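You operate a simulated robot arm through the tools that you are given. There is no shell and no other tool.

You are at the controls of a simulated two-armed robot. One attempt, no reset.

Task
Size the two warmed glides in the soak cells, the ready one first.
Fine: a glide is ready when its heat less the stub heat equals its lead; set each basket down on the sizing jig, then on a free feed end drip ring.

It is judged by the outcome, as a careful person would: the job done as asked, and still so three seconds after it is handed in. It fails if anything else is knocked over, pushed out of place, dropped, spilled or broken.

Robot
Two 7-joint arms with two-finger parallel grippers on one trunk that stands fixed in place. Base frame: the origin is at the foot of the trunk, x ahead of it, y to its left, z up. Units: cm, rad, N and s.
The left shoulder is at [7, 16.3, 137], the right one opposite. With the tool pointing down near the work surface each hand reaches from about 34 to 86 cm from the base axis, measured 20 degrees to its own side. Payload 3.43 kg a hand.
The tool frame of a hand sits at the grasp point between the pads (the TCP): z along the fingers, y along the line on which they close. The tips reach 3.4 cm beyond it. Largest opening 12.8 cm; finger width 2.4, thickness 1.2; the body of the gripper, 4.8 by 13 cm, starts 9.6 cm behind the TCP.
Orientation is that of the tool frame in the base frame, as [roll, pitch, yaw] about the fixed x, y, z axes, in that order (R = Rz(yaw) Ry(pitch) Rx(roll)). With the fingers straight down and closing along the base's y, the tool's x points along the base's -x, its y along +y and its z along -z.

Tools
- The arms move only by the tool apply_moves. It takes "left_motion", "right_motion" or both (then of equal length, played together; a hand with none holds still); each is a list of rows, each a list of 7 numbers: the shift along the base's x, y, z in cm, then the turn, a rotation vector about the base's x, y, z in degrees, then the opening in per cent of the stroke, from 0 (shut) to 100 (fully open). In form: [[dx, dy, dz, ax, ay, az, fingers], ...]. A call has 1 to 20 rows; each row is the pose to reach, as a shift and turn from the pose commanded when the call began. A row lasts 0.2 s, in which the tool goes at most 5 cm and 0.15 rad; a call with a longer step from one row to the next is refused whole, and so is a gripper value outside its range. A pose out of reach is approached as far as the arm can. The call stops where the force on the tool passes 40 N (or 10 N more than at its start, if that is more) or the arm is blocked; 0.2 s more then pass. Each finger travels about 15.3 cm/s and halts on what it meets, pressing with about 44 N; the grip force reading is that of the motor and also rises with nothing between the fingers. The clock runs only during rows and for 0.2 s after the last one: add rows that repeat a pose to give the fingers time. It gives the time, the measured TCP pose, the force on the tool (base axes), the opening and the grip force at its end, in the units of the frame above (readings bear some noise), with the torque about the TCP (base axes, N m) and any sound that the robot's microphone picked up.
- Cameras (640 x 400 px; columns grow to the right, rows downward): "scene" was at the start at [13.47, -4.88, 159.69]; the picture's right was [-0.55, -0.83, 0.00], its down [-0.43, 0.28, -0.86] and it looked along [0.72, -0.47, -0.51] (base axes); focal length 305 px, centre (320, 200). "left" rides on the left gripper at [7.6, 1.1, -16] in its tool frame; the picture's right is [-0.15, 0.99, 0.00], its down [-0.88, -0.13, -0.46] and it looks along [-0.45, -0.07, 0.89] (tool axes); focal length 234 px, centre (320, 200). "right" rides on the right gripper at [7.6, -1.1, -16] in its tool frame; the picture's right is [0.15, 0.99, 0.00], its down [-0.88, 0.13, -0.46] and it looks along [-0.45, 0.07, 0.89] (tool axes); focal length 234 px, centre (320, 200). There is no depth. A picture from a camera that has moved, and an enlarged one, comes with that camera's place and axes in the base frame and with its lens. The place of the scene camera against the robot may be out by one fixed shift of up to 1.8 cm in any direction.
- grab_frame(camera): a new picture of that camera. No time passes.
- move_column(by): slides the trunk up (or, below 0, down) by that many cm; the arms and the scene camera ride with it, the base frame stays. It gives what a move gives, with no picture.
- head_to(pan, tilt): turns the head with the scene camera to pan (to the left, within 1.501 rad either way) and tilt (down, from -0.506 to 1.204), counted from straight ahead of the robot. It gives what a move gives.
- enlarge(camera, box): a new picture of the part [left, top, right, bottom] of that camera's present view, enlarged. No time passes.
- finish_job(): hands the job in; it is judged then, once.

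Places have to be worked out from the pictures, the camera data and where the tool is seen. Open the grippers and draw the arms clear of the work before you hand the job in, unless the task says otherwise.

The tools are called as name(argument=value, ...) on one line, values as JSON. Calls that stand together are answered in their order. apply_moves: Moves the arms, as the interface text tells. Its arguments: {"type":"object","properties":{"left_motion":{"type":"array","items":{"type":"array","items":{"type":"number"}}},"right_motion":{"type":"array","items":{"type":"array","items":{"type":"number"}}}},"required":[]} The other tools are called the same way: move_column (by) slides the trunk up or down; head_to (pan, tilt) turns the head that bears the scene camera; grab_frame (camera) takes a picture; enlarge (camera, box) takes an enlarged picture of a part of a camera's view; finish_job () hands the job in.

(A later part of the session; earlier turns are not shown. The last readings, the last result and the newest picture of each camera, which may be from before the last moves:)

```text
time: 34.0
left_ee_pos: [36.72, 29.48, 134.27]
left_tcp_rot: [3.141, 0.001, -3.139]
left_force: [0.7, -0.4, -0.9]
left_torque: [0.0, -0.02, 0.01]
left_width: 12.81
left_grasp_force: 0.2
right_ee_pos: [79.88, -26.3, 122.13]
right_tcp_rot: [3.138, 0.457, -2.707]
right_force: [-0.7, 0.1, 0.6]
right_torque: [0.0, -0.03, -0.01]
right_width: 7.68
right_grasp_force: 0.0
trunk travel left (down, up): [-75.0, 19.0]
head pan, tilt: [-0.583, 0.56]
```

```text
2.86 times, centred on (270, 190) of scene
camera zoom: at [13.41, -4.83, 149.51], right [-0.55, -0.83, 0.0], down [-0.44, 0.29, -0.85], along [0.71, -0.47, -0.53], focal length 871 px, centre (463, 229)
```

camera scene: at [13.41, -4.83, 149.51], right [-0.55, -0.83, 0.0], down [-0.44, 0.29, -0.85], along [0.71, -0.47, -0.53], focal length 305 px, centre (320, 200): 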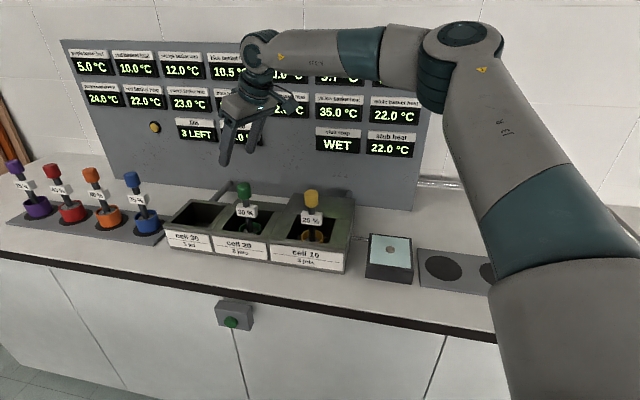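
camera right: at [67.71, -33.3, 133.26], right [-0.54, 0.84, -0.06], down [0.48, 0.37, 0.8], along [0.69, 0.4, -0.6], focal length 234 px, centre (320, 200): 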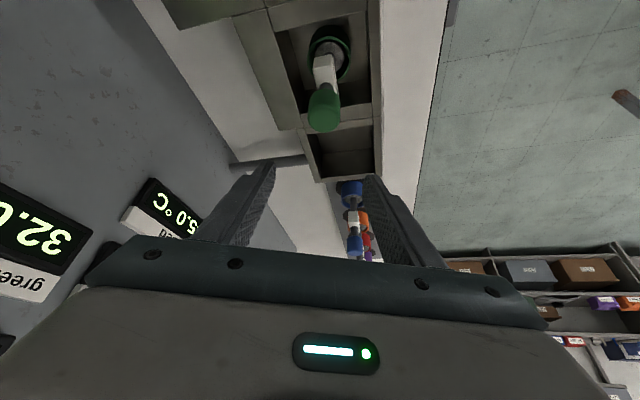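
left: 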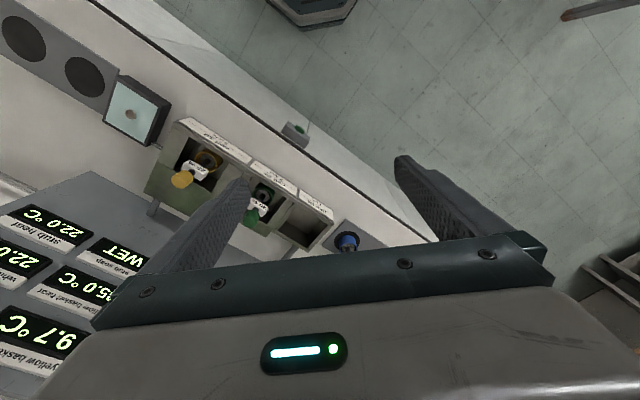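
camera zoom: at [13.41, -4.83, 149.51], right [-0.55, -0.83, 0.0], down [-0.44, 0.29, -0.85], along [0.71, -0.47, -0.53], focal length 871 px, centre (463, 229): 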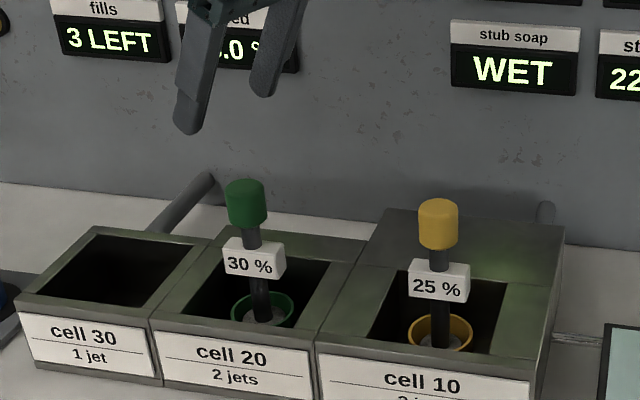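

The green knob centre comes out at about [80.4, −26.3, 110.2], 3.5 cm across, spanning z 108.5–111.8, with the tag top near 105.8. I nudge +0.5 cm in x and then lower the trunk 11.3 cm so the pads straddle the knob.

apply_moves(right_motion=[[0.3, 0, 0, 0, 0, 0, 60], [0.5, 0, 0, 0, 0, 0, 60], [0.5, 0, 0, 0, 0, 0, 60]])

move_column(by=-6)

grab_frame(camera="right")

enlarge(camera="scene", box=[190, 120, 350, 260])

```text
time: 34.8
left_ee_pos: [36.88, 29.37, 134.24]
left_tcp_rot: [3.141, 0.0, -3.139]
left_force: [0.3, 0.4, -0.3]
left_torque: [0.0, 0.01, -0.01]
left_width: 12.79
left_grasp_force: 0.1
right_ee_pos: [80.31, -26.32, 122.2]
right_tcp_rot: [3.138, 0.455, -2.708]
right_force: [0.4, -0.2, 0.1]
right_torque: [0.0, -0.01, -0.01]
right_width: 7.67
right_grasp_force: 0.1
trunk travel left (down, up): [-75.0, 19.0]
head pan, tilt: [-0.583, 0.56]
```

```text
time: 35.8
left_ee_pos: [36.87, 29.4, 128.22]
left_tcp_rot: [-3.141, 0.0, -3.141]
left_force: [-0.4, 0.1, -0.1]
left_torque: [-0.02, 0.01, 0.0]
left_width: 12.81
left_grasp_force: 0.0
right_ee_pos: [80.4, -26.34, 116.1]
right_tcp_rot: [3.139, 0.456, -2.708]
right_force: [-1.0, -0.4, -0.5]
right_torque: [-0.01, -0.03, 0.01]
right_width: 7.67
right_grasp_force: 0.1
trunk travel left (down, up): [-69.0, 25.0]
head pan, tilt: [-0.583, 0.56]
```

```text
taken
camera right: at [68.22, -33.33, 127.29], right [-0.54, 0.84, -0.06], down [0.48, 0.37, 0.8], along [0.69, 0.4, -0.6], focal length 234 px, centre (320, 200)
```

right: 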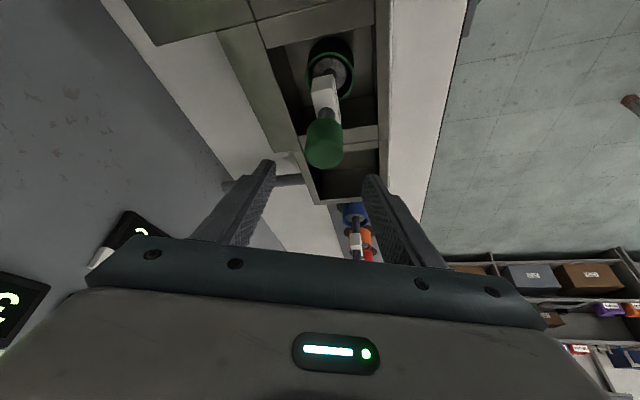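

```text
2.86 times, centred on (270, 190) of scene
camera zoom: at [13.4, -4.83, 143.51], right [-0.55, -0.83, 0.0], down [-0.44, 0.29, -0.85], along [0.71, -0.47, -0.53], focal length 871 px, centre (463, 229)
```

zoom: 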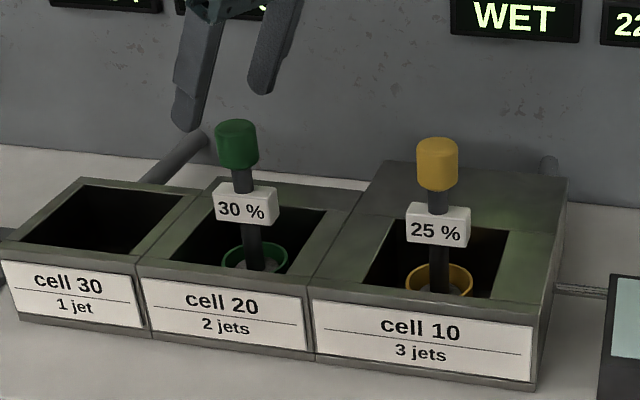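

The knob appears exactly where predicted between the fingers. I lower 5.4 cm more so the TCP is about at the knob's centre height.

move_column(by=-5.4)

grab_frame(camera="right")

enlarge(camera="scene", box=[190, 80, 350, 220])

```text
time: 36.7
left_ee_pos: [36.88, 29.39, 122.94]
left_tcp_rot: [3.141, 0.0, -3.141]
left_force: [0.1, -0.1, -0.3]
left_torque: [-0.02, -0.03, 0.01]
left_width: 12.81
left_grasp_force: 0.1
right_ee_pos: [80.27, -26.39, 110.84]
right_tcp_rot: [3.138, 0.456, -2.706]
right_force: [0.8, -0.2, 1.2]
right_torque: [0.01, 0.04, 0.0]
right_width: 7.67
right_grasp_force: 0.2
trunk travel left (down, up): [-63.6, 30.4]
head pan, tilt: [-0.583, 0.56]
```

```text
taken
camera right: at [68.22, -33.33, 121.88], right [-0.54, 0.84, -0.06], down [0.48, 0.37, 0.8], along [0.69, 0.4, -0.6], focal length 234 px, centre (320, 200)
```

right: 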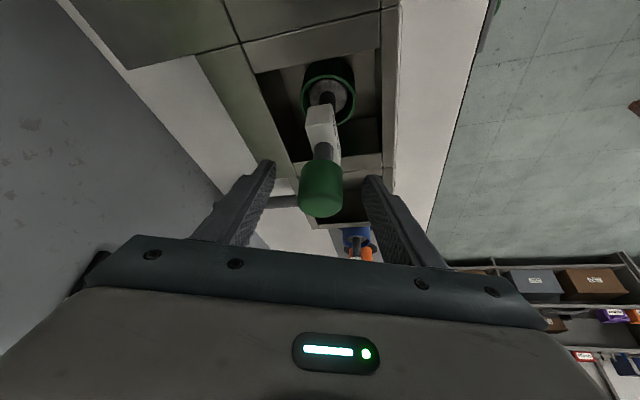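

```text
2.86 times, centred on (270, 150) of scene
camera zoom: at [13.4, -4.83, 138.11], right [-0.55, -0.83, 0.0], down [-0.44, 0.29, -0.85], along [0.71, -0.47, -0.53], focal length 871 px, centre (463, 343)
```

zoom: 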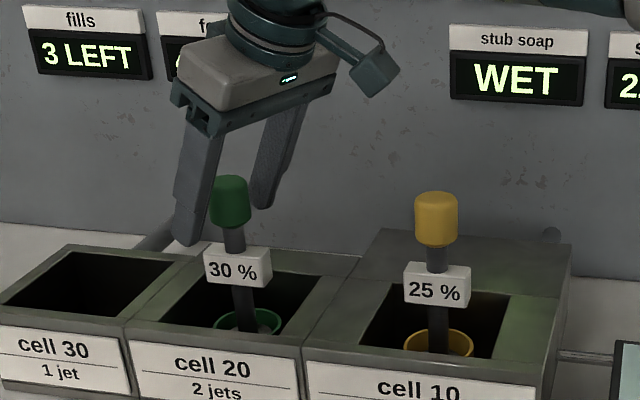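

The knob is centred between the pads and above the tag. I close the fingers gradually.

apply_moves(right_motion=[[0, 0, 0, 0, 0, 0, 45], [0, 0, 0, 0, 0, 0, 35], [0, 0, 0, 0, 0, 0, 25], [0, 0, 0, 0, 0, 0, 10], [0, 0, 0, 0, 0, 0, 0], [0, 0, 0, 0, 0, 0, 0]])

grab_frame(camera="right")

enlarge(camera="scene", box=[190, 80, 350, 220])

```text
time: 38.1
left_ee_pos: [36.77, 29.33, 123.0]
left_tcp_rot: [-3.139, 0.001, -3.139]
left_force: [-0.2, -0.5, 0.0]
left_torque: [0.01, 0.0, 0.01]
left_width: 12.81
left_grasp_force: 0.1
right_ee_pos: [80.31, -26.44, 110.73]
right_tcp_rot: [3.139, 0.455, -2.706]
right_force: [-0.9, 0.4, -0.8]
right_torque: [-0.05, -0.01, -0.02]
right_width: 3.44
right_grasp_force: 44.1
trunk travel left (down, up): [-63.6, 30.4]
head pan, tilt: [-0.583, 0.56]
```

```text
taken
camera right: at [68.24, -33.32, 121.86], right [-0.54, 0.84, -0.06], down [0.48, 0.37, 0.8], along [0.69, 0.4, -0.6], focal length 234 px, centre (320, 200)
```

right: 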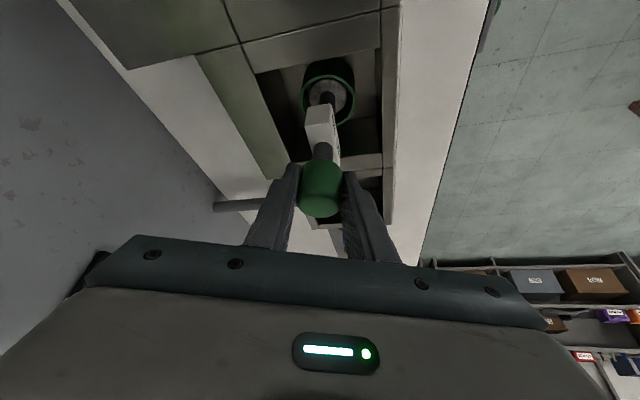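

```text
2.86 times, centred on (270, 150) of scene
camera zoom: at [13.43, -4.82, 138.1], right [-0.55, -0.83, 0.0], down [-0.44, 0.29, -0.85], along [0.71, -0.47, -0.53], focal length 871 px, centre (463, 343)
```

zoom: 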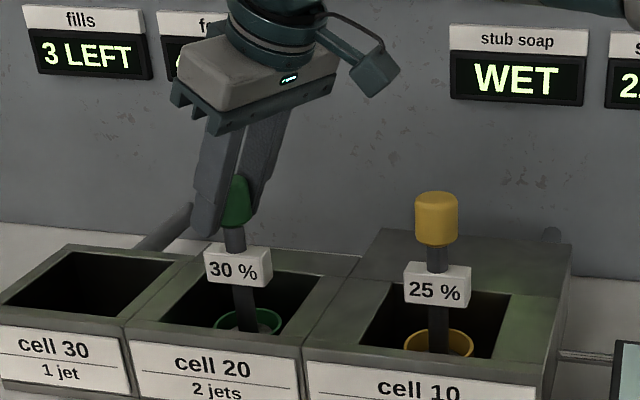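

Firm grip at 3.44 cm with 44 N. From the scene view (bias-corrected with the wrist view) I put the jig centre at about [53.0, −53.8], top z≈97.3, the free rings at about [42.8, −62.1] and [33.5, −71.2], z≈95, and the knob about 16 cm above the cup bottom. I lift a little first to check the hold.

move_column(by=4)

enlarge(camera="scene", box=[190, 80, 350, 220])

grab_frame(camera="scene")

```text
time: 39.0
left_ee_pos: [36.83, 29.32, 126.93]
left_tcp_rot: [3.14, -0.003, -3.14]
left_force: [-0.4, 0.0, 0.4]
left_torque: [0.02, -0.03, 0.03]
left_width: 12.8
left_grasp_force: 0.0
right_ee_pos: [80.47, -26.35, 114.69]
right_tcp_rot: [3.137, 0.454, -2.706]
right_force: [0.8, -0.8, -2.0]
right_torque: [-0.06, 0.02, -0.03]
right_width: 3.43
right_grasp_force: 44.2
trunk travel left (down, up): [-67.6, 26.4]
head pan, tilt: [-0.583, 0.56]
```

```text
2.86 times, centred on (270, 150) of scene
camera zoom: at [13.55, -4.85, 142.08], right [-0.55, -0.83, 0.0], down [-0.44, 0.29, -0.85], along [0.71, -0.47, -0.53], focal length 871 px, centre (463, 343)
```

zoom: 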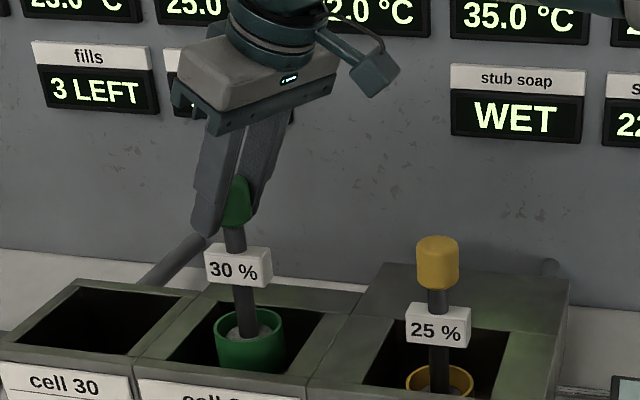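

```text
taken
camera scene: at [13.55, -4.85, 142.08], right [-0.55, -0.83, 0.0], down [-0.44, 0.29, -0.85], along [0.71, -0.47, -0.53], focal length 305 px, centre (320, 200)
```

scene: 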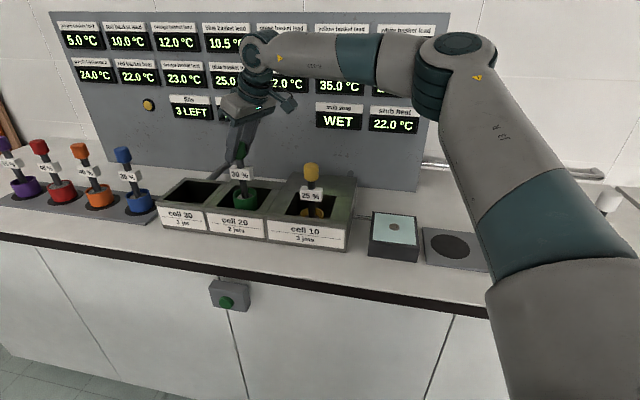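

The green basket hangs freely and weighs about 2 N. I lift 14 cm more so the cup clears everything, then carry it in front of the yellow basket to above the jig, turning the hand −45° about the vertical on the way.

move_column(by=14)

apply_moves(right_motion=[[-1, 0.8, 0, 0, 0, 0, 0], [-2.8, 2, 0, 0, 0, 0, 0], [-5, 3, 0, 0, 0, -3, 0], [-7.5, 3, 0, 0, 0, -6, 0], [-9.8, 2, 0, 0, 0, -9, 0], [-12, 0.5, 0, 0, 0, -12, 0], [-14, -1.3, 0, 0, 0, -15, 0], [-16, -3.3, 0, 0, 0, -18, 0], [-17.9, -5.5, 0, 0, 0, -21, 0], [-19.6, -7.8, 0, 0, 0, -24, 0], [-21.2, -10.2, 0, 0, 0, -27, 0], [-22.6, -12.7, 0, 0, 0, -30, 0], [-23.9, -15.3, 0, 0, 0, -33, 0], [-25, -17.9, 0, 0, 0, -36, 0], [-25.9, -20.5, 0, 0, 0, -39, 0], [-26.6, -23, 0, 0, 0, -42, 0], [-27.1, -25.2, 0, 0, 0, -45, 0], [-27.4, -26.9, 0, 0, 0, -45, 0], [-27.4, -27.4, 0, 0, 0, -45, 0], [-27.4, -27.4, 0, 0, 0, -45, 0]])

grab_frame(camera="scene")

grab_frame(camera="right")

```text
time: 40.6
left_ee_pos: [36.9, 29.39, 140.87]
left_tcp_rot: [-3.141, -0.001, -3.14]
left_force: [0.4, 0.2, -1.1]
left_torque: [0.03, -0.04, 0.0]
left_width: 12.81
left_grasp_force: 0.0
right_ee_pos: [80.31, -26.42, 128.7]
right_tcp_rot: [3.14, 0.457, -2.707]
right_force: [-0.4, 0.1, -2.7]
right_torque: [0.0, 0.02, -0.04]
right_width: 3.45
right_grasp_force: 44.4
trunk travel left (down, up): [-81.6, 12.4]
head pan, tilt: [-0.583, 0.56]
```

```text
time: 44.8
left_ee_pos: [36.78, 29.5, 140.91]
left_tcp_rot: [3.141, 0.001, -3.139]
left_force: [-0.2, -0.4, 0.0]
left_torque: [0.0, -0.01, -0.01]
left_width: 12.8
left_grasp_force: 0.1
right_ee_pos: [53.09, -53.69, 128.65]
right_tcp_rot: [3.139, 0.456, 2.791]
right_force: [-0.2, -0.4, -2.7]
right_torque: [-0.05, 0.01, 0.02]
right_width: 3.42
right_grasp_force: 44.2
trunk travel left (down, up): [-81.6, 12.4]
head pan, tilt: [-0.583, 0.56]
```

```text
taken
camera scene: at [13.47, -4.82, 156.09], right [-0.55, -0.83, 0.0], down [-0.44, 0.29, -0.85], along [0.71, -0.47, -0.53], focal length 305 px, centre (320, 200)
```

scene: 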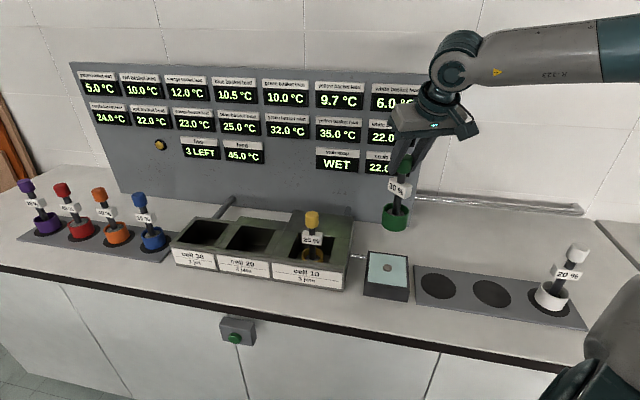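

```text
taken
camera right: at [39.56, -50.19, 139.85], right [0.21, 0.97, -0.06], down [0.6, -0.08, 0.8], along [0.77, -0.21, -0.6], focal length 234 px, centre (320, 200)
```

right: 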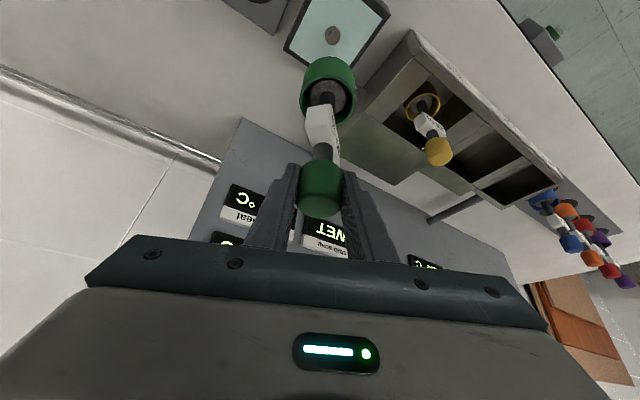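

The basket hangs above the jig; the wrist view puts the jig centre at about [52.75, −53.85]. I trim by (−0.3, −0.2) and lower with the trunk 11.5 cm, leaving about 3 cm of gap.

apply_moves(right_motion=[[-0.2, -0.1, 0, 0, 0, 0, 0], [-0.35, -0.2, 0, 0, 0, 0, 0]])

move_column(by=-11.5)

grab_frame(camera="scene")

enlarge(camera="scene", box=[330, 100, 470, 280])

grab_frame(camera="right")

```text
time: 45.4
left_ee_pos: [36.85, 29.26, 140.86]
left_tcp_rot: [3.141, 0.0, -3.14]
left_force: [-0.5, -0.2, 0.4]
left_torque: [0.02, 0.01, 0.02]
left_width: 12.82
left_grasp_force: 0.0
right_ee_pos: [52.65, -53.99, 128.62]
right_tcp_rot: [3.139, 0.453, 2.792]
right_force: [-0.2, 0.1, -3.0]
right_torque: [-0.02, 0.0, 0.04]
right_width: 3.42
right_grasp_force: 44.0
trunk travel left (down, up): [-81.6, 12.4]
head pan, tilt: [-0.583, 0.56]
```

```text
time: 46.9
left_ee_pos: [36.96, 29.36, 129.34]
left_tcp_rot: [3.141, -0.002, -3.139]
left_force: [0.3, 0.1, -0.4]
left_torque: [-0.02, 0.0, 0.0]
left_width: 12.81
left_grasp_force: 0.1
right_ee_pos: [52.64, -53.95, 117.25]
right_tcp_rot: [3.137, 0.456, 2.791]
right_force: [-0.2, 0.1, -1.7]
right_torque: [-0.01, 0.04, -0.04]
right_width: 3.45
right_grasp_force: 43.9
trunk travel left (down, up): [-70.1, 23.9]
head pan, tilt: [-0.583, 0.56]
```

```text
taken
camera scene: at [13.43, -4.86, 144.6], right [-0.55, -0.83, 0.0], down [-0.44, 0.29, -0.85], along [0.71, -0.47, -0.53], focal length 305 px, centre (320, 200)
```

scene: 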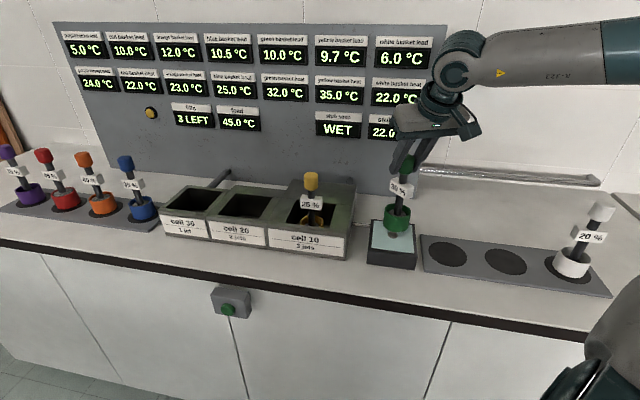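

```text
2.22 times, centred on (400, 190) of scene
camera zoom: at [13.43, -4.86, 144.6], right [-0.55, -0.83, 0.0], down [-0.44, 0.29, -0.85], along [0.71, -0.47, -0.53], focal length 677 px, centre (142, 222)
```

zoom: 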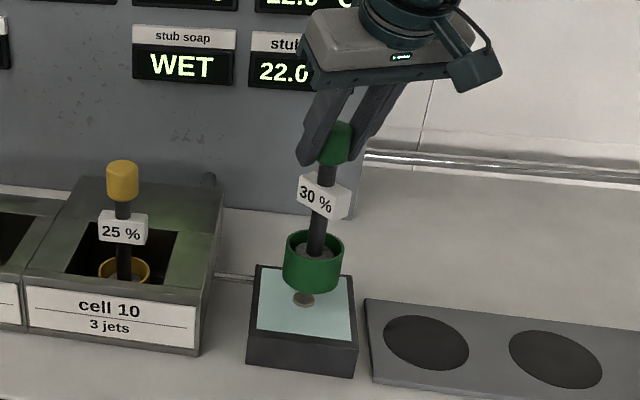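

```text
taken
camera right: at [39.14, -50.4, 128.35], right [0.21, 0.97, -0.06], down [0.6, -0.08, 0.8], along [0.77, -0.21, -0.6], focal length 234 px, centre (320, 200)
```

right: 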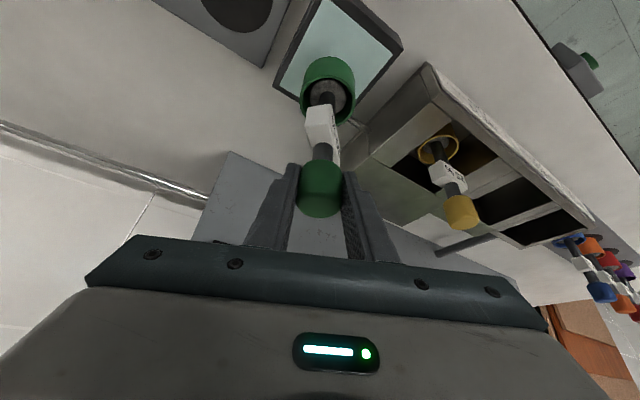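

The cup hangs about 3 cm over the plate, very slightly to the right of the spot. I shift (+0.25, +0.25) and lower 2.3 cm with the arm.

apply_moves(right_motion=[[0.25, 0.25, -0.4, 0, 0, 0, 0], [0.25, 0.25, -0.8, 0, 0, 0, 0], [0.25, 0.25, -1.2, 0, 0, 0, 0], [0.25, 0.25, -1.6, 0, 0, 0, 0], [0.25, 0.25, -2.0, 0, 0, 0, 0], [0.25, 0.25, -2.3, 0, 0, 0, 0]])

enlarge(camera="scene", box=[340, 150, 450, 280])

```text
time: 48.3
left_ee_pos: [36.98, 29.37, 129.42]
left_tcp_rot: [-3.14, 0.0, -3.138]
left_force: [-0.1, -0.8, 0.2]
left_torque: [0.01, 0.01, 0.0]
left_width: 12.79
left_grasp_force: 0.1
right_ee_pos: [52.81, -53.73, 114.81]
right_tcp_rot: [3.139, 0.456, 2.793]
right_force: [0.5, 0.0, -3.3]
right_torque: [0.03, 0.04, -0.02]
right_width: 3.42
right_grasp_force: 44.7
trunk travel left (down, up): [-70.1, 23.9]
head pan, tilt: [-0.583, 0.56]
```

```text
3.08 times, centred on (395, 215) of scene
camera zoom: at [13.46, -4.87, 144.59], right [-0.55, -0.83, 0.0], down [-0.44, 0.29, -0.85], along [0.71, -0.47, -0.53], focal length 938 px, centre (89, 154)
```

zoom: 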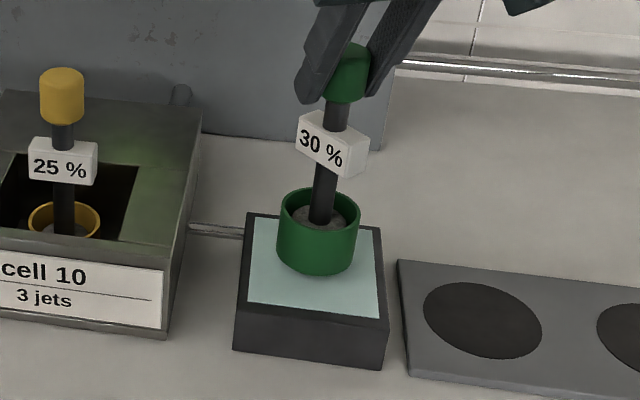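

The cup is just above the plate. I lower in small steps and watch the force.

apply_moves(right_motion=[[0, 0, -0.2, 0, 0, 0, 0], [0, 0, -0.4, 0, 0, 0, 0], [0, 0, -0.5, 0, 0, 0, 0]])

```text
time: 49.1
left_ee_pos: [36.8, 29.34, 129.39]
left_tcp_rot: [3.139, 0.001, -3.141]
left_force: [0.9, -0.8, -0.2]
left_torque: [-0.04, -0.04, 0.0]
left_width: 12.8
left_grasp_force: 0.0
right_ee_pos: [52.79, -53.71, 114.39]
right_tcp_rot: [3.137, 0.456, 2.79]
right_force: [-0.5, 0.7, -2.6]
right_torque: [0.03, -0.01, 0.0]
right_width: 3.42
right_grasp_force: 44.4
trunk travel left (down, up): [-70.1, 23.9]
head pan, tilt: [-0.583, 0.56]
```

apply_moves(right_motion=[[0, 0, -0.15, 0, 0, 0, 0], [0, 0, -0.3, 0, 0, 0, 0]])

enlarge(camera="scene", box=[340, 150, 450, 280])

```text
time: 49.7
left_ee_pos: [36.8, 29.27, 129.29]
left_tcp_rot: [-3.141, 0.0, -3.138]
left_force: [-0.5, 0.6, 0.9]
left_torque: [-0.04, -0.01, -0.03]
left_width: 12.81
left_grasp_force: 0.1
right_ee_pos: [52.85, -53.65, 114.18]
right_tcp_rot: [3.137, 0.456, 2.79]
right_force: [0.9, 0.1, -3.7]
right_torque: [-0.01, -0.02, 0.0]
right_width: 3.47
right_grasp_force: 43.9
trunk travel left (down, up): [-70.1, 23.9]
head pan, tilt: [-0.583, 0.56]
```

```text
3.08 times, centred on (395, 215) of scene
camera zoom: at [13.45, -4.87, 144.59], right [-0.55, -0.83, 0.0], down [-0.44, 0.29, -0.85], along [0.71, -0.47, -0.53], focal length 938 px, centre (89, 154)
```

zoom: 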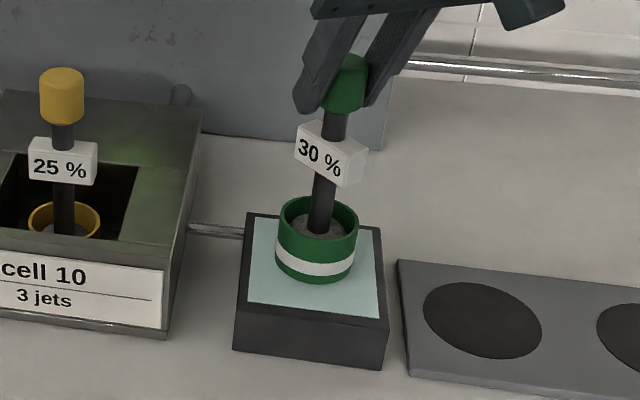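

A white band has appeared on the green cup: the jig registered the sizing. I check the panel before going on.

enlarge(camera="scene", box=[50, 20, 250, 145])

enlarge(camera="scene", box=[240, 20, 440, 145])

grab_frame(camera="right")

```text
3.20 times, centred on (150, 82) of scene
camera zoom: at [13.45, -4.87, 144.59], right [-0.55, -0.83, 0.0], down [-0.44, 0.29, -0.85], along [0.71, -0.47, -0.53], focal length 975 px, centre (864, 576)
```

zoom: 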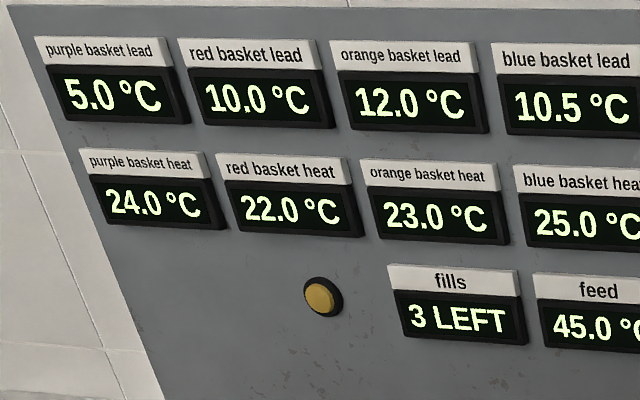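

```text
3.20 times, centred on (340, 82) of scene
camera zoom: at [13.45, -4.87, 144.59], right [-0.55, -0.83, 0.0], down [-0.44, 0.29, -0.85], along [0.71, -0.47, -0.53], focal length 975 px, centre (256, 576)
```

zoom: 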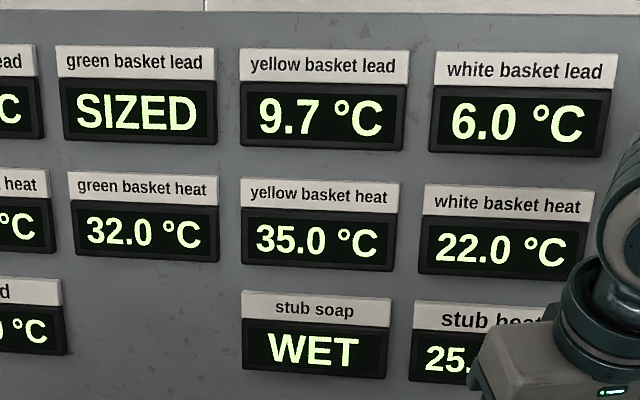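

```text
taken
camera right: at [39.34, -50.15, 125.19], right [0.21, 0.97, -0.06], down [0.6, -0.08, 0.8], along [0.77, -0.21, -0.6], focal length 234 px, centre (320, 200)
```

right: 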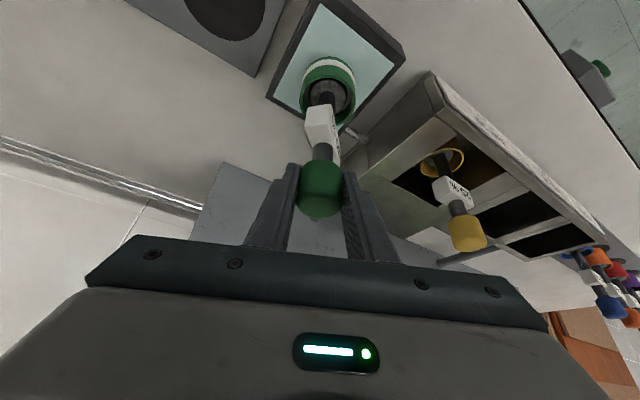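

Green now reads SIZED, and the stub heat has risen to 25.x, just what yellow needs (35.0 − 25.3 = 9.7). I lower a touch more so the basket really rests on the jig.

apply_moves(right_motion=[[0, 0, -0.1, 0, 0, 0, 0], [0, 0, -0.2, 0, 0, 0, 0]])

```text
time: 50.3
left_ee_pos: [36.74, 29.4, 129.43]
left_tcp_rot: [-3.141, 0.002, -3.14]
left_force: [0.5, 0.0, 0.6]
left_torque: [0.01, 0.01, -0.02]
left_width: 12.78
left_grasp_force: 0.0
right_ee_pos: [52.67, -53.76, 113.99]
right_tcp_rot: [3.14, 0.457, 2.793]
right_force: [-2.0, -1.3, 7.0]
right_torque: [-0.38, 0.51, 0.01]
right_width: 3.47
right_grasp_force: 43.8
trunk travel left (down, up): [-70.1, 23.9]
head pan, tilt: [-0.583, 0.56]
```

The reading of +7 N shows it rests on the jig. Now I lift it 6 cm and carry it to the farther free ring (next to white), at about [33.4, −71.6].

apply_moves(right_motion=[[0, 0, 1, 0, 0, 0, 0], [0, 0, 3, 0, 0, 0, 0], [0, 0, 5, 0, 0, 0, 0], [-0.5, -0.5, 6, 0, 0, 0, 0], [-1.8, -1.7, 6, 0, 0, 0, 0], [-3.4, -3.2, 6, 0, 0, 0, 0], [-5, -4.7, 6, 0, 0, 0, 0], [-6.8, -6.3, 6, 0, 0, 0, 0], [-8.6, -8, 6, 0, 0, 0, 0], [-10.4, -9.6, 6, 0, 0, 0, 0], [-12.2, -11.3, 6, 0, 0, 0, 0], [-14, -13, 6, 0, 0, 0, 0], [-15.6, -14.5, 6, 0, 0, 0, 0], [-17.2, -16, 6, 0, 0, 0, 0], [-18.4, -17.1, 6, 0, 0, 0, 0], [-19.2, -17.8, 6, 0, 0, 0, 0], [-19.2, -17.8, 6, 0, 0, 0, 0]])

grab_frame(camera="right")

grab_frame(camera="scene")

```text
time: 53.9
left_ee_pos: [36.88, 29.36, 129.33]
left_tcp_rot: [-3.142, 0.0, -3.14]
left_force: [-0.1, 0.3, -0.3]
left_torque: [0.0, -0.01, 0.01]
left_width: 12.8
left_grasp_force: 0.1
right_ee_pos: [33.55, -71.48, 120.09]
right_tcp_rot: [3.139, 0.456, 2.791]
right_force: [0.1, 0.8, -2.9]
right_torque: [0.03, -0.01, 0.0]
right_width: 3.43
right_grasp_force: 44.1
trunk travel left (down, up): [-70.1, 23.9]
head pan, tilt: [-0.583, 0.56]
```

```text
taken
camera right: at [20.18, -67.94, 131.11], right [0.21, 0.97, -0.06], down [0.6, -0.08, 0.8], along [0.77, -0.21, -0.6], focal length 234 px, centre (320, 200)
```

right: 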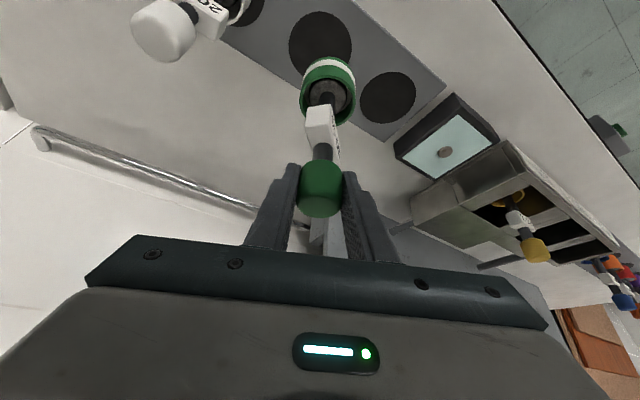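

```text
taken
camera scene: at [13.45, -4.87, 144.59], right [-0.55, -0.83, 0.0], down [-0.44, 0.29, -0.85], along [0.71, -0.47, -0.53], focal length 305 px, centre (320, 200)
```

scene: 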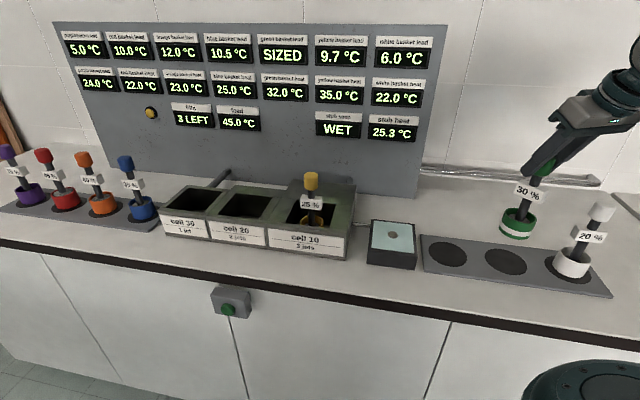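

Stub heat reads exactly 25.3, so yellow is ready now. I zoom in to locate the ring centre under the hanging basket.

enlarge(camera="right", box=[220, 0, 480, 160])

enlarge(camera="scene", box=[410, 130, 630, 310])

```text
2.46 times, centred on (350, 80) of right
camera zoom: at [20.18, -67.94, 131.11], right [0.21, 0.97, -0.06], down [0.6, -0.08, 0.8], along [0.77, -0.21, -0.6], focal length 576 px, centre (246, 495)
```

zoom: 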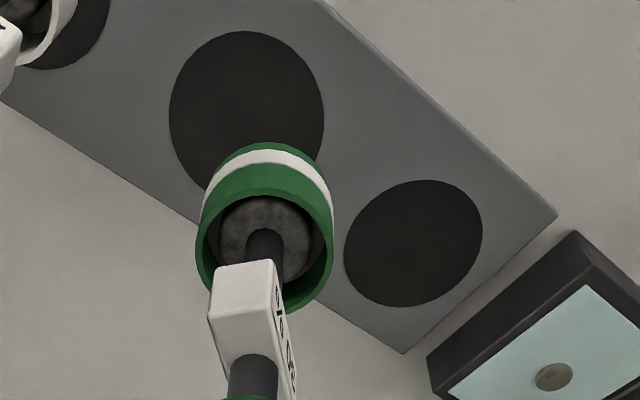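

```text
2.22 times, centred on (520, 220) of scene
camera zoom: at [13.45, -4.87, 144.59], right [-0.55, -0.83, 0.0], down [-0.44, 0.29, -0.85], along [0.71, -0.47, -0.53], focal length 677 px, centre (-124, 156)
```

zoom: 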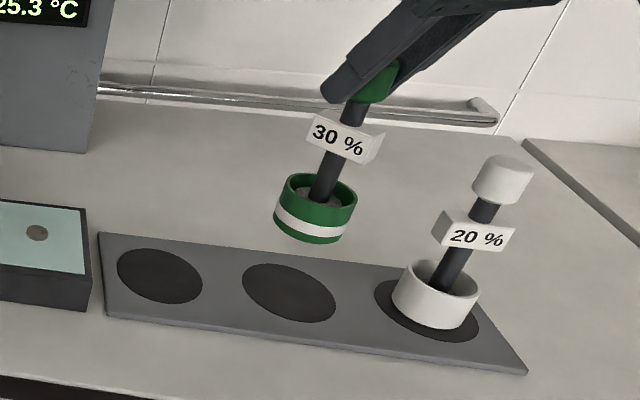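

Cross-checking views, the ring lies at about z≈93 with its centre near [32.95, −73.2]; the basket axis is at about [33.55, −71.6]. I shift (−0.55, −1.6) and lower 7.5 cm.

apply_moves(right_motion=[[-0.2, -0.6, 0, 0, 0, 0, 0], [-0.45, -1.3, -0.5, 0, 0, 0, 0], [-0.55, -1.6, -1.5, 0, 0, 0, 0], [-0.55, -1.6, -2.7, 0, 0, 0, 0], [-0.55, -1.6, -3.9, 0, 0, 0, 0], [-0.55, -1.6, -5.1, 0, 0, 0, 0], [-0.55, -1.6, -6.2, 0, 0, 0, 0], [-0.55, -1.6, -7, 0, 0, 0, 0], [-0.55, -1.6, -7.5, 0, 0, 0, 0]])

enlarge(camera="right", box=[200, 0, 480, 170])

enlarge(camera="scene", box=[410, 130, 630, 310])

```text
time: 55.9
left_ee_pos: [36.83, 29.44, 129.37]
left_tcp_rot: [-3.141, 0.002, -3.139]
left_force: [-0.3, 0.0, -0.4]
left_torque: [-0.01, -0.01, 0.03]
left_width: 12.8
left_grasp_force: 0.0
right_ee_pos: [33.2, -73.02, 112.35]
right_tcp_rot: [3.138, 0.456, 2.79]
right_force: [0.5, -0.6, -2.5]
right_torque: [0.0, 0.01, 0.0]
right_width: 3.45
right_grasp_force: 44.2
trunk travel left (down, up): [-70.1, 23.9]
head pan, tilt: [-0.583, 0.56]
```

```text
2.29 times, centred on (340, 85) of right
camera zoom: at [19.64, -69.54, 123.48], right [0.21, 0.97, -0.06], down [0.6, -0.08, 0.8], along [0.77, -0.21, -0.6], focal length 535 px, centre (274, 463)
```

zoom: 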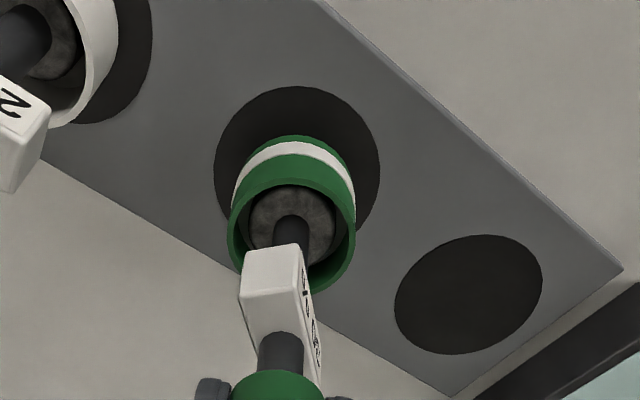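

```text
2.22 times, centred on (520, 220) of scene
camera zoom: at [13.44, -4.88, 144.59], right [-0.55, -0.83, 0.0], down [-0.44, 0.29, -0.85], along [0.71, -0.47, -0.53], focal length 677 px, centre (-124, 156)
```

zoom: 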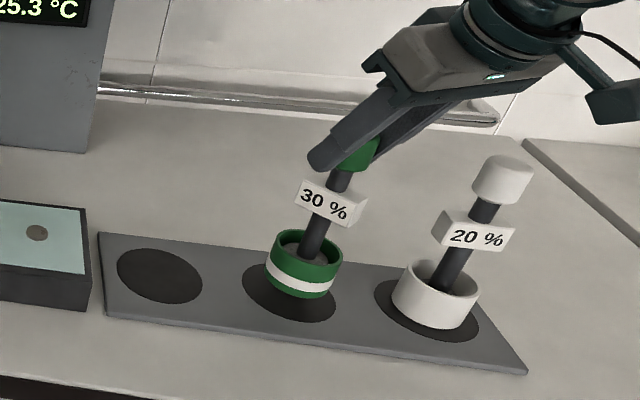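

The cup is heading for the ring's centre in both views. I lower the last ~2 cm in small steps, watching the force.

apply_moves(right_motion=[[0, 0, -0.4, 0, 0, 0, 0], [0, 0, -0.8, 0, 0, 0, 0], [0, 0, -1.2, 0, 0, 0, 0], [0, 0, -1.4, 0, 0, 0, 0]])

```text
time: 56.9
left_ee_pos: [36.81, 29.36, 129.4]
left_tcp_rot: [3.141, -0.001, -3.14]
left_force: [0.3, 0.1, 0.5]
left_torque: [-0.02, 0.01, 0.02]
left_width: 12.79
left_grasp_force: 0.0
right_ee_pos: [33.18, -73.18, 111.04]
right_tcp_rot: [3.138, 0.456, 2.791]
right_force: [-0.1, 0.5, -2.5]
right_torque: [0.05, -0.01, 0.03]
right_width: 3.46
right_grasp_force: 44.1
trunk travel left (down, up): [-70.1, 23.9]
head pan, tilt: [-0.583, 0.56]
```

apply_moves(right_motion=[[0, 0, -0.15, 0, 0, 0, 0], [0, 0, -0.3, 0, 0, 0, 0], [0, 0, -0.4, 0, 0, 0, 0]])

enlarge(camera="scene", box=[440, 190, 590, 310])

```text
time: 57.7
left_ee_pos: [36.8, 29.3, 129.39]
left_tcp_rot: [-3.14, 0.0, -3.14]
left_force: [0.1, -0.1, -0.1]
left_torque: [0.0, -0.03, -0.02]
left_width: 12.8
left_grasp_force: 0.1
right_ee_pos: [33.08, -73.08, 110.57]
right_tcp_rot: [3.138, 0.456, 2.791]
right_force: [0.1, 0.1, -2.6]
right_torque: [0.0, -0.02, -0.04]
right_width: 3.41
right_grasp_force: 44.0
trunk travel left (down, up): [-70.1, 23.9]
head pan, tilt: [-0.583, 0.56]
```

```text
3.33 times, centred on (515, 250) of scene
camera zoom: at [13.43, -4.88, 144.6], right [-0.55, -0.83, 0.0], down [-0.44, 0.29, -0.85], along [0.71, -0.47, -0.53], focal length 1016 px, centre (-330, 33)
```

zoom: 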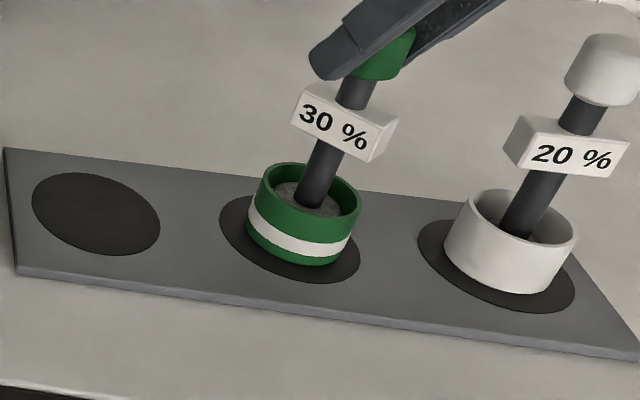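

Not yet touching; I continue in 0.2 cm steps.

apply_moves(right_motion=[[0, 0, -0.1, 0, 0, 0, 0], [0, 0, -0.2, 0, 0, 0, 0], [0, 0, -0.25, 0, 0, 0, 0]])

```text
time: 58.5
left_ee_pos: [36.77, 29.48, 129.43]
left_tcp_rot: [3.14, -0.001, -3.14]
left_force: [-0.2, 0.3, 0.5]
left_torque: [-0.01, -0.02, 0.01]
left_width: 12.79
left_grasp_force: 0.2
right_ee_pos: [33.11, -73.09, 110.44]
right_tcp_rot: [3.14, 0.457, 2.791]
right_force: [0.0, -1.9, 3.9]
right_torque: [-0.43, 0.21, 0.02]
right_width: 3.43
right_grasp_force: 44.1
trunk travel left (down, up): [-70.1, 23.9]
head pan, tilt: [-0.583, 0.56]
```

Contact (+3.9 N). The green basket rests on the ring, so I open the fingers gently and check it stands.

apply_moves(right_motion=[[0, 0, 0, 0, 0, 0, 20], [0, 0, 0, 0, 0, 0, 28], [0, 0, 0, 0, 0, 0, 33], [0, 0, 0, 0, 0, 0, 40], [0, 0, 0, 0, 0, 0, 50], [0, 0, 0, 0, 0, 0, 58], [0, 0, 0, 0, 0, 0, 58]])

grab_frame(camera="right")

enlarge(camera="scene", box=[410, 130, 630, 310])

```text
time: 60.1
left_ee_pos: [36.78, 29.35, 129.34]
left_tcp_rot: [3.141, 0.0, -3.14]
left_force: [-0.1, 0.8, 0.4]
left_torque: [0.03, 0.03, -0.02]
left_width: 12.78
left_grasp_force: 0.1
right_ee_pos: [33.19, -73.04, 110.48]
right_tcp_rot: [3.139, 0.455, 2.791]
right_force: [0.1, -0.8, 0.6]
right_torque: [0.02, -0.01, 0.01]
right_width: 7.42
right_grasp_force: 0.0
trunk travel left (down, up): [-70.1, 23.9]
head pan, tilt: [-0.583, 0.56]
```

```text
taken
camera right: at [19.64, -69.51, 121.52], right [0.21, 0.97, -0.06], down [0.6, -0.08, 0.8], along [0.77, -0.21, -0.6], focal length 234 px, centre (320, 200)
```

right: 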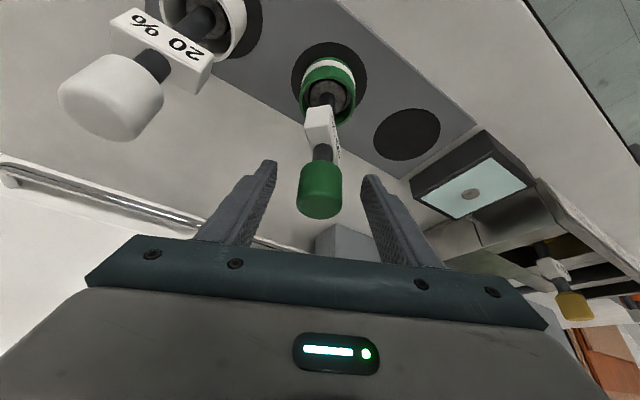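

```text
2.22 times, centred on (520, 220) of scene
camera zoom: at [13.41, -4.84, 144.6], right [-0.55, -0.83, 0.0], down [-0.44, 0.29, -0.85], along [0.71, -0.47, -0.53], focal length 677 px, centre (-124, 156)
```

zoom: 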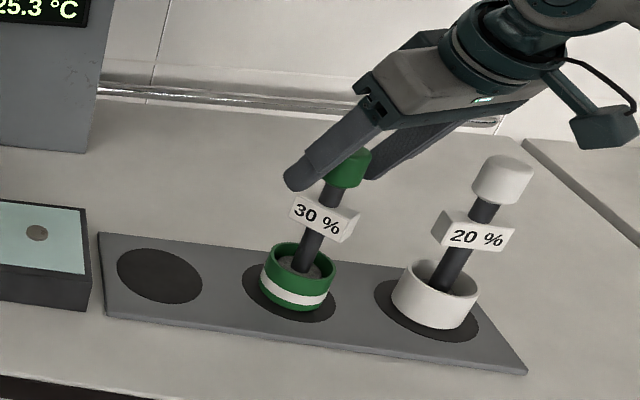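

Green stands steadily inside its ring, and the stub still reads 25.3. I rise straight up with the trunk and then move to above the yellow knob at about [67.6, −39.0], turning the yaw back to +25°.

move_column(by=14)

apply_moves(right_motion=[[1, 1, 0, 0, 0, 2, 58], [3, 3, 0, 0, 0, 5, 58], [5.5, 5.4, 0, 0, 0, 8, 58], [8, 7.9, 0, 0, 0, 11, 58], [10.5, 10.4, 0, 0, 0, 14, 58], [13, 12.9, 0, 0, 0, 17, 58], [15.5, 15.4, 0, 0, 0, 20, 58], [18, 17.9, 0, 0, 0, 23, 58], [20.5, 20.4, 0, 0, 0, 26, 58], [23, 22.9, 0, 0, 0, 29, 58], [25.5, 25.4, 0, 0, 0, 32, 58], [28, 27.9, 0, 0, 0, 35, 58], [30, 29.9, 0, 0, 0, 38, 58], [32, 31.9, 0, 0, 0, 41, 58], [33.6, 33.4, 0, 0, 0, 44, 58], [34.4, 34, 0, 0, 0, 45, 58], [34.4, 34, 0, 0, 0, 45, 58]])

grab_frame(camera="right")

grab_frame(camera="scene")

```text
time: 61.8
left_ee_pos: [36.72, 29.41, 143.5]
left_tcp_rot: [3.141, -0.002, -3.141]
left_force: [0.2, -0.1, -0.6]
left_torque: [-0.03, 0.04, 0.01]
left_width: 12.8
left_grasp_force: 0.0
right_ee_pos: [33.12, -73.11, 124.46]
right_tcp_rot: [3.138, 0.456, 2.791]
right_force: [-0.4, -0.2, -0.1]
right_torque: [-0.01, 0.01, 0.02]
right_width: 7.39
right_grasp_force: 0.1
trunk travel left (down, up): [-84.1, 9.9]
head pan, tilt: [-0.583, 0.56]
```

```text
time: 65.4
left_ee_pos: [36.77, 29.35, 143.4]
left_tcp_rot: [-3.141, 0.001, -3.139]
left_force: [0.8, 0.0, 0.5]
left_torque: [-0.03, -0.02, -0.01]
left_width: 12.81
left_grasp_force: 0.0
right_ee_pos: [67.67, -39.04, 124.47]
right_tcp_rot: [3.138, 0.456, -2.705]
right_force: [0.0, -0.5, -0.4]
right_torque: [0.01, 0.01, 0.05]
right_width: 7.41
right_grasp_force: 0.0
trunk travel left (down, up): [-84.1, 9.9]
head pan, tilt: [-0.583, 0.56]
```

```text
taken
camera right: at [55.43, -46.0, 135.65], right [-0.54, 0.84, -0.06], down [0.48, 0.37, 0.8], along [0.69, 0.4, -0.6], focal length 234 px, centre (320, 200)
```

right: 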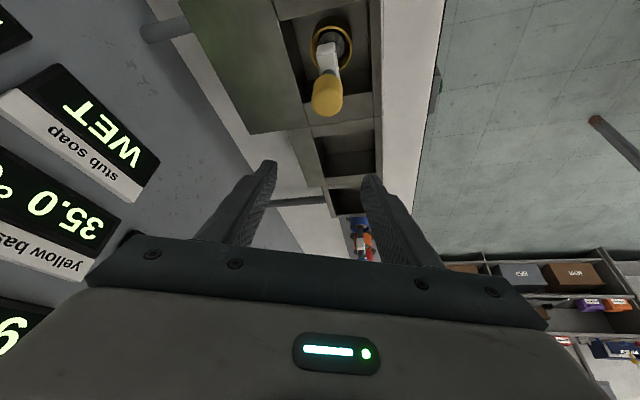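

```text
taken
camera scene: at [13.39, -4.85, 158.6], right [-0.55, -0.83, 0.0], down [-0.44, 0.29, -0.85], along [0.71, -0.47, -0.53], focal length 305 px, centre (320, 200)
```

scene: 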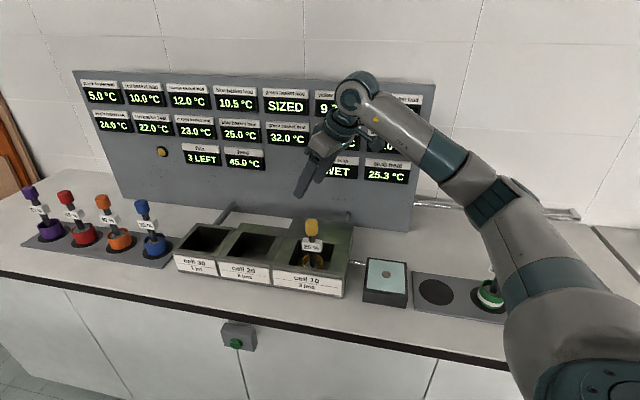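

Over yellow at [67.7, −39.0, 124.5] with no reach warning. I zoom in to check the alignment with its knob.

enlarge(camera="right", box=[270, 0, 390, 150])

enlarge(camera="scene", box=[400, 230, 520, 330])

```text
2.67 times, centred on (330, 75) of right
camera zoom: at [55.43, -46.0, 135.65], right [-0.54, 0.84, -0.06], down [0.48, 0.37, 0.8], along [0.69, 0.4, -0.6], focal length 624 px, centre (293, 533)
```

zoom: 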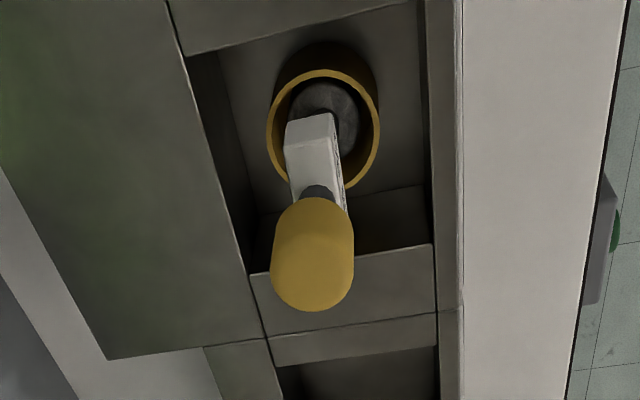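

```text
4.00 times, centred on (460, 280) of scene
camera zoom: at [13.39, -4.85, 158.6], right [-0.55, -0.83, 0.0], down [-0.44, 0.29, -0.85], along [0.71, -0.47, -0.53], focal length 1219 px, centre (-240, -120)
```

zoom: 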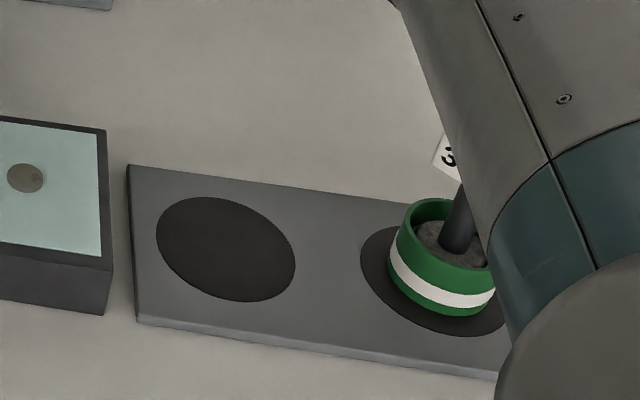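

Yellow's knob centre comes out at [67.75, −39.15, 110.05], nearly under the TCP. I trim by (0.1, −0.1) and lower the trunk 8 cm, then check again.

apply_moves(right_motion=[[0.1, -0.1, 0, 0, 0, 0, 60], [0.1, -0.1, 0, 0, 0, 0, 60]])

move_column(by=-8)

grab_frame(camera="right")

enlarge(camera="scene", box=[260, 90, 420, 250])

```text
time: 66.0
left_ee_pos: [36.72, 29.39, 143.38]
left_tcp_rot: [3.141, -0.002, -3.139]
left_force: [-0.1, 0.0, -0.2]
left_torque: [0.01, -0.01, 0.0]
left_width: 12.78
left_grasp_force: 0.0
right_ee_pos: [67.63, -39.11, 124.38]
right_tcp_rot: [3.138, 0.455, -2.707]
right_force: [0.4, -0.2, -0.6]
right_torque: [-0.01, 0.03, -0.01]
right_width: 7.65
right_grasp_force: 0.2
trunk travel left (down, up): [-84.1, 9.9]
head pan, tilt: [-0.583, 0.56]
```

```text
time: 67.1
left_ee_pos: [36.81, 29.38, 135.43]
left_tcp_rot: [3.14, 0.0, -3.14]
left_force: [0.8, -0.5, 0.3]
left_torque: [-0.02, 0.0, -0.03]
left_width: 12.8
left_grasp_force: 0.1
right_ee_pos: [67.63, -39.1, 116.54]
right_tcp_rot: [3.137, 0.455, -2.706]
right_force: [-0.1, 0.5, 0.5]
right_torque: [0.0, 0.01, 0.03]
right_width: 7.69
right_grasp_force: 0.0
trunk travel left (down, up): [-76.1, 17.9]
head pan, tilt: [-0.583, 0.56]
```

```text
taken
camera right: at [55.46, -46.07, 127.58], right [-0.54, 0.84, -0.06], down [0.48, 0.37, 0.8], along [0.69, 0.4, -0.6], focal length 234 px, centre (320, 200)
```

right: 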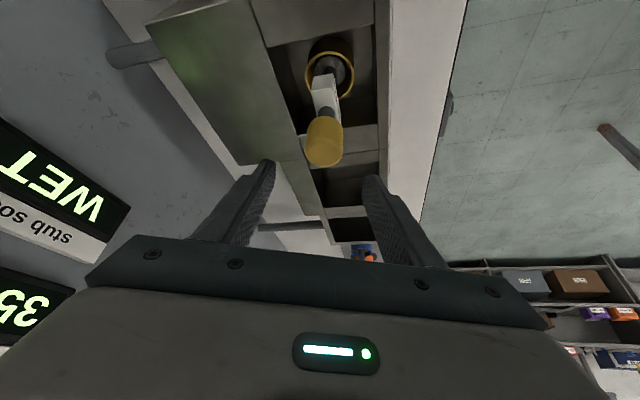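

```text
2.50 times, centred on (340, 170) of scene
camera zoom: at [13.41, -4.83, 150.6], right [-0.55, -0.83, 0.0], down [-0.44, 0.29, -0.85], along [0.71, -0.47, -0.53], focal length 762 px, centre (270, 275)
```

zoom: 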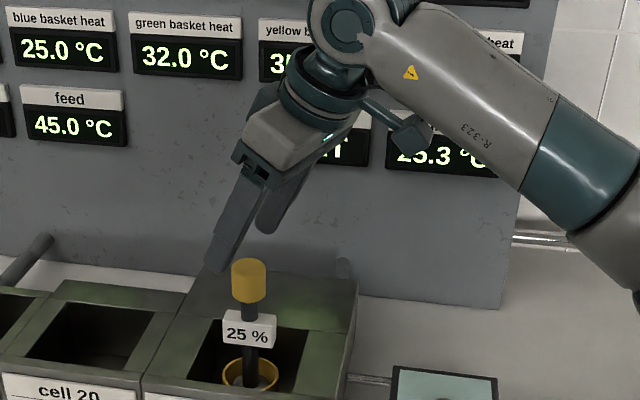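

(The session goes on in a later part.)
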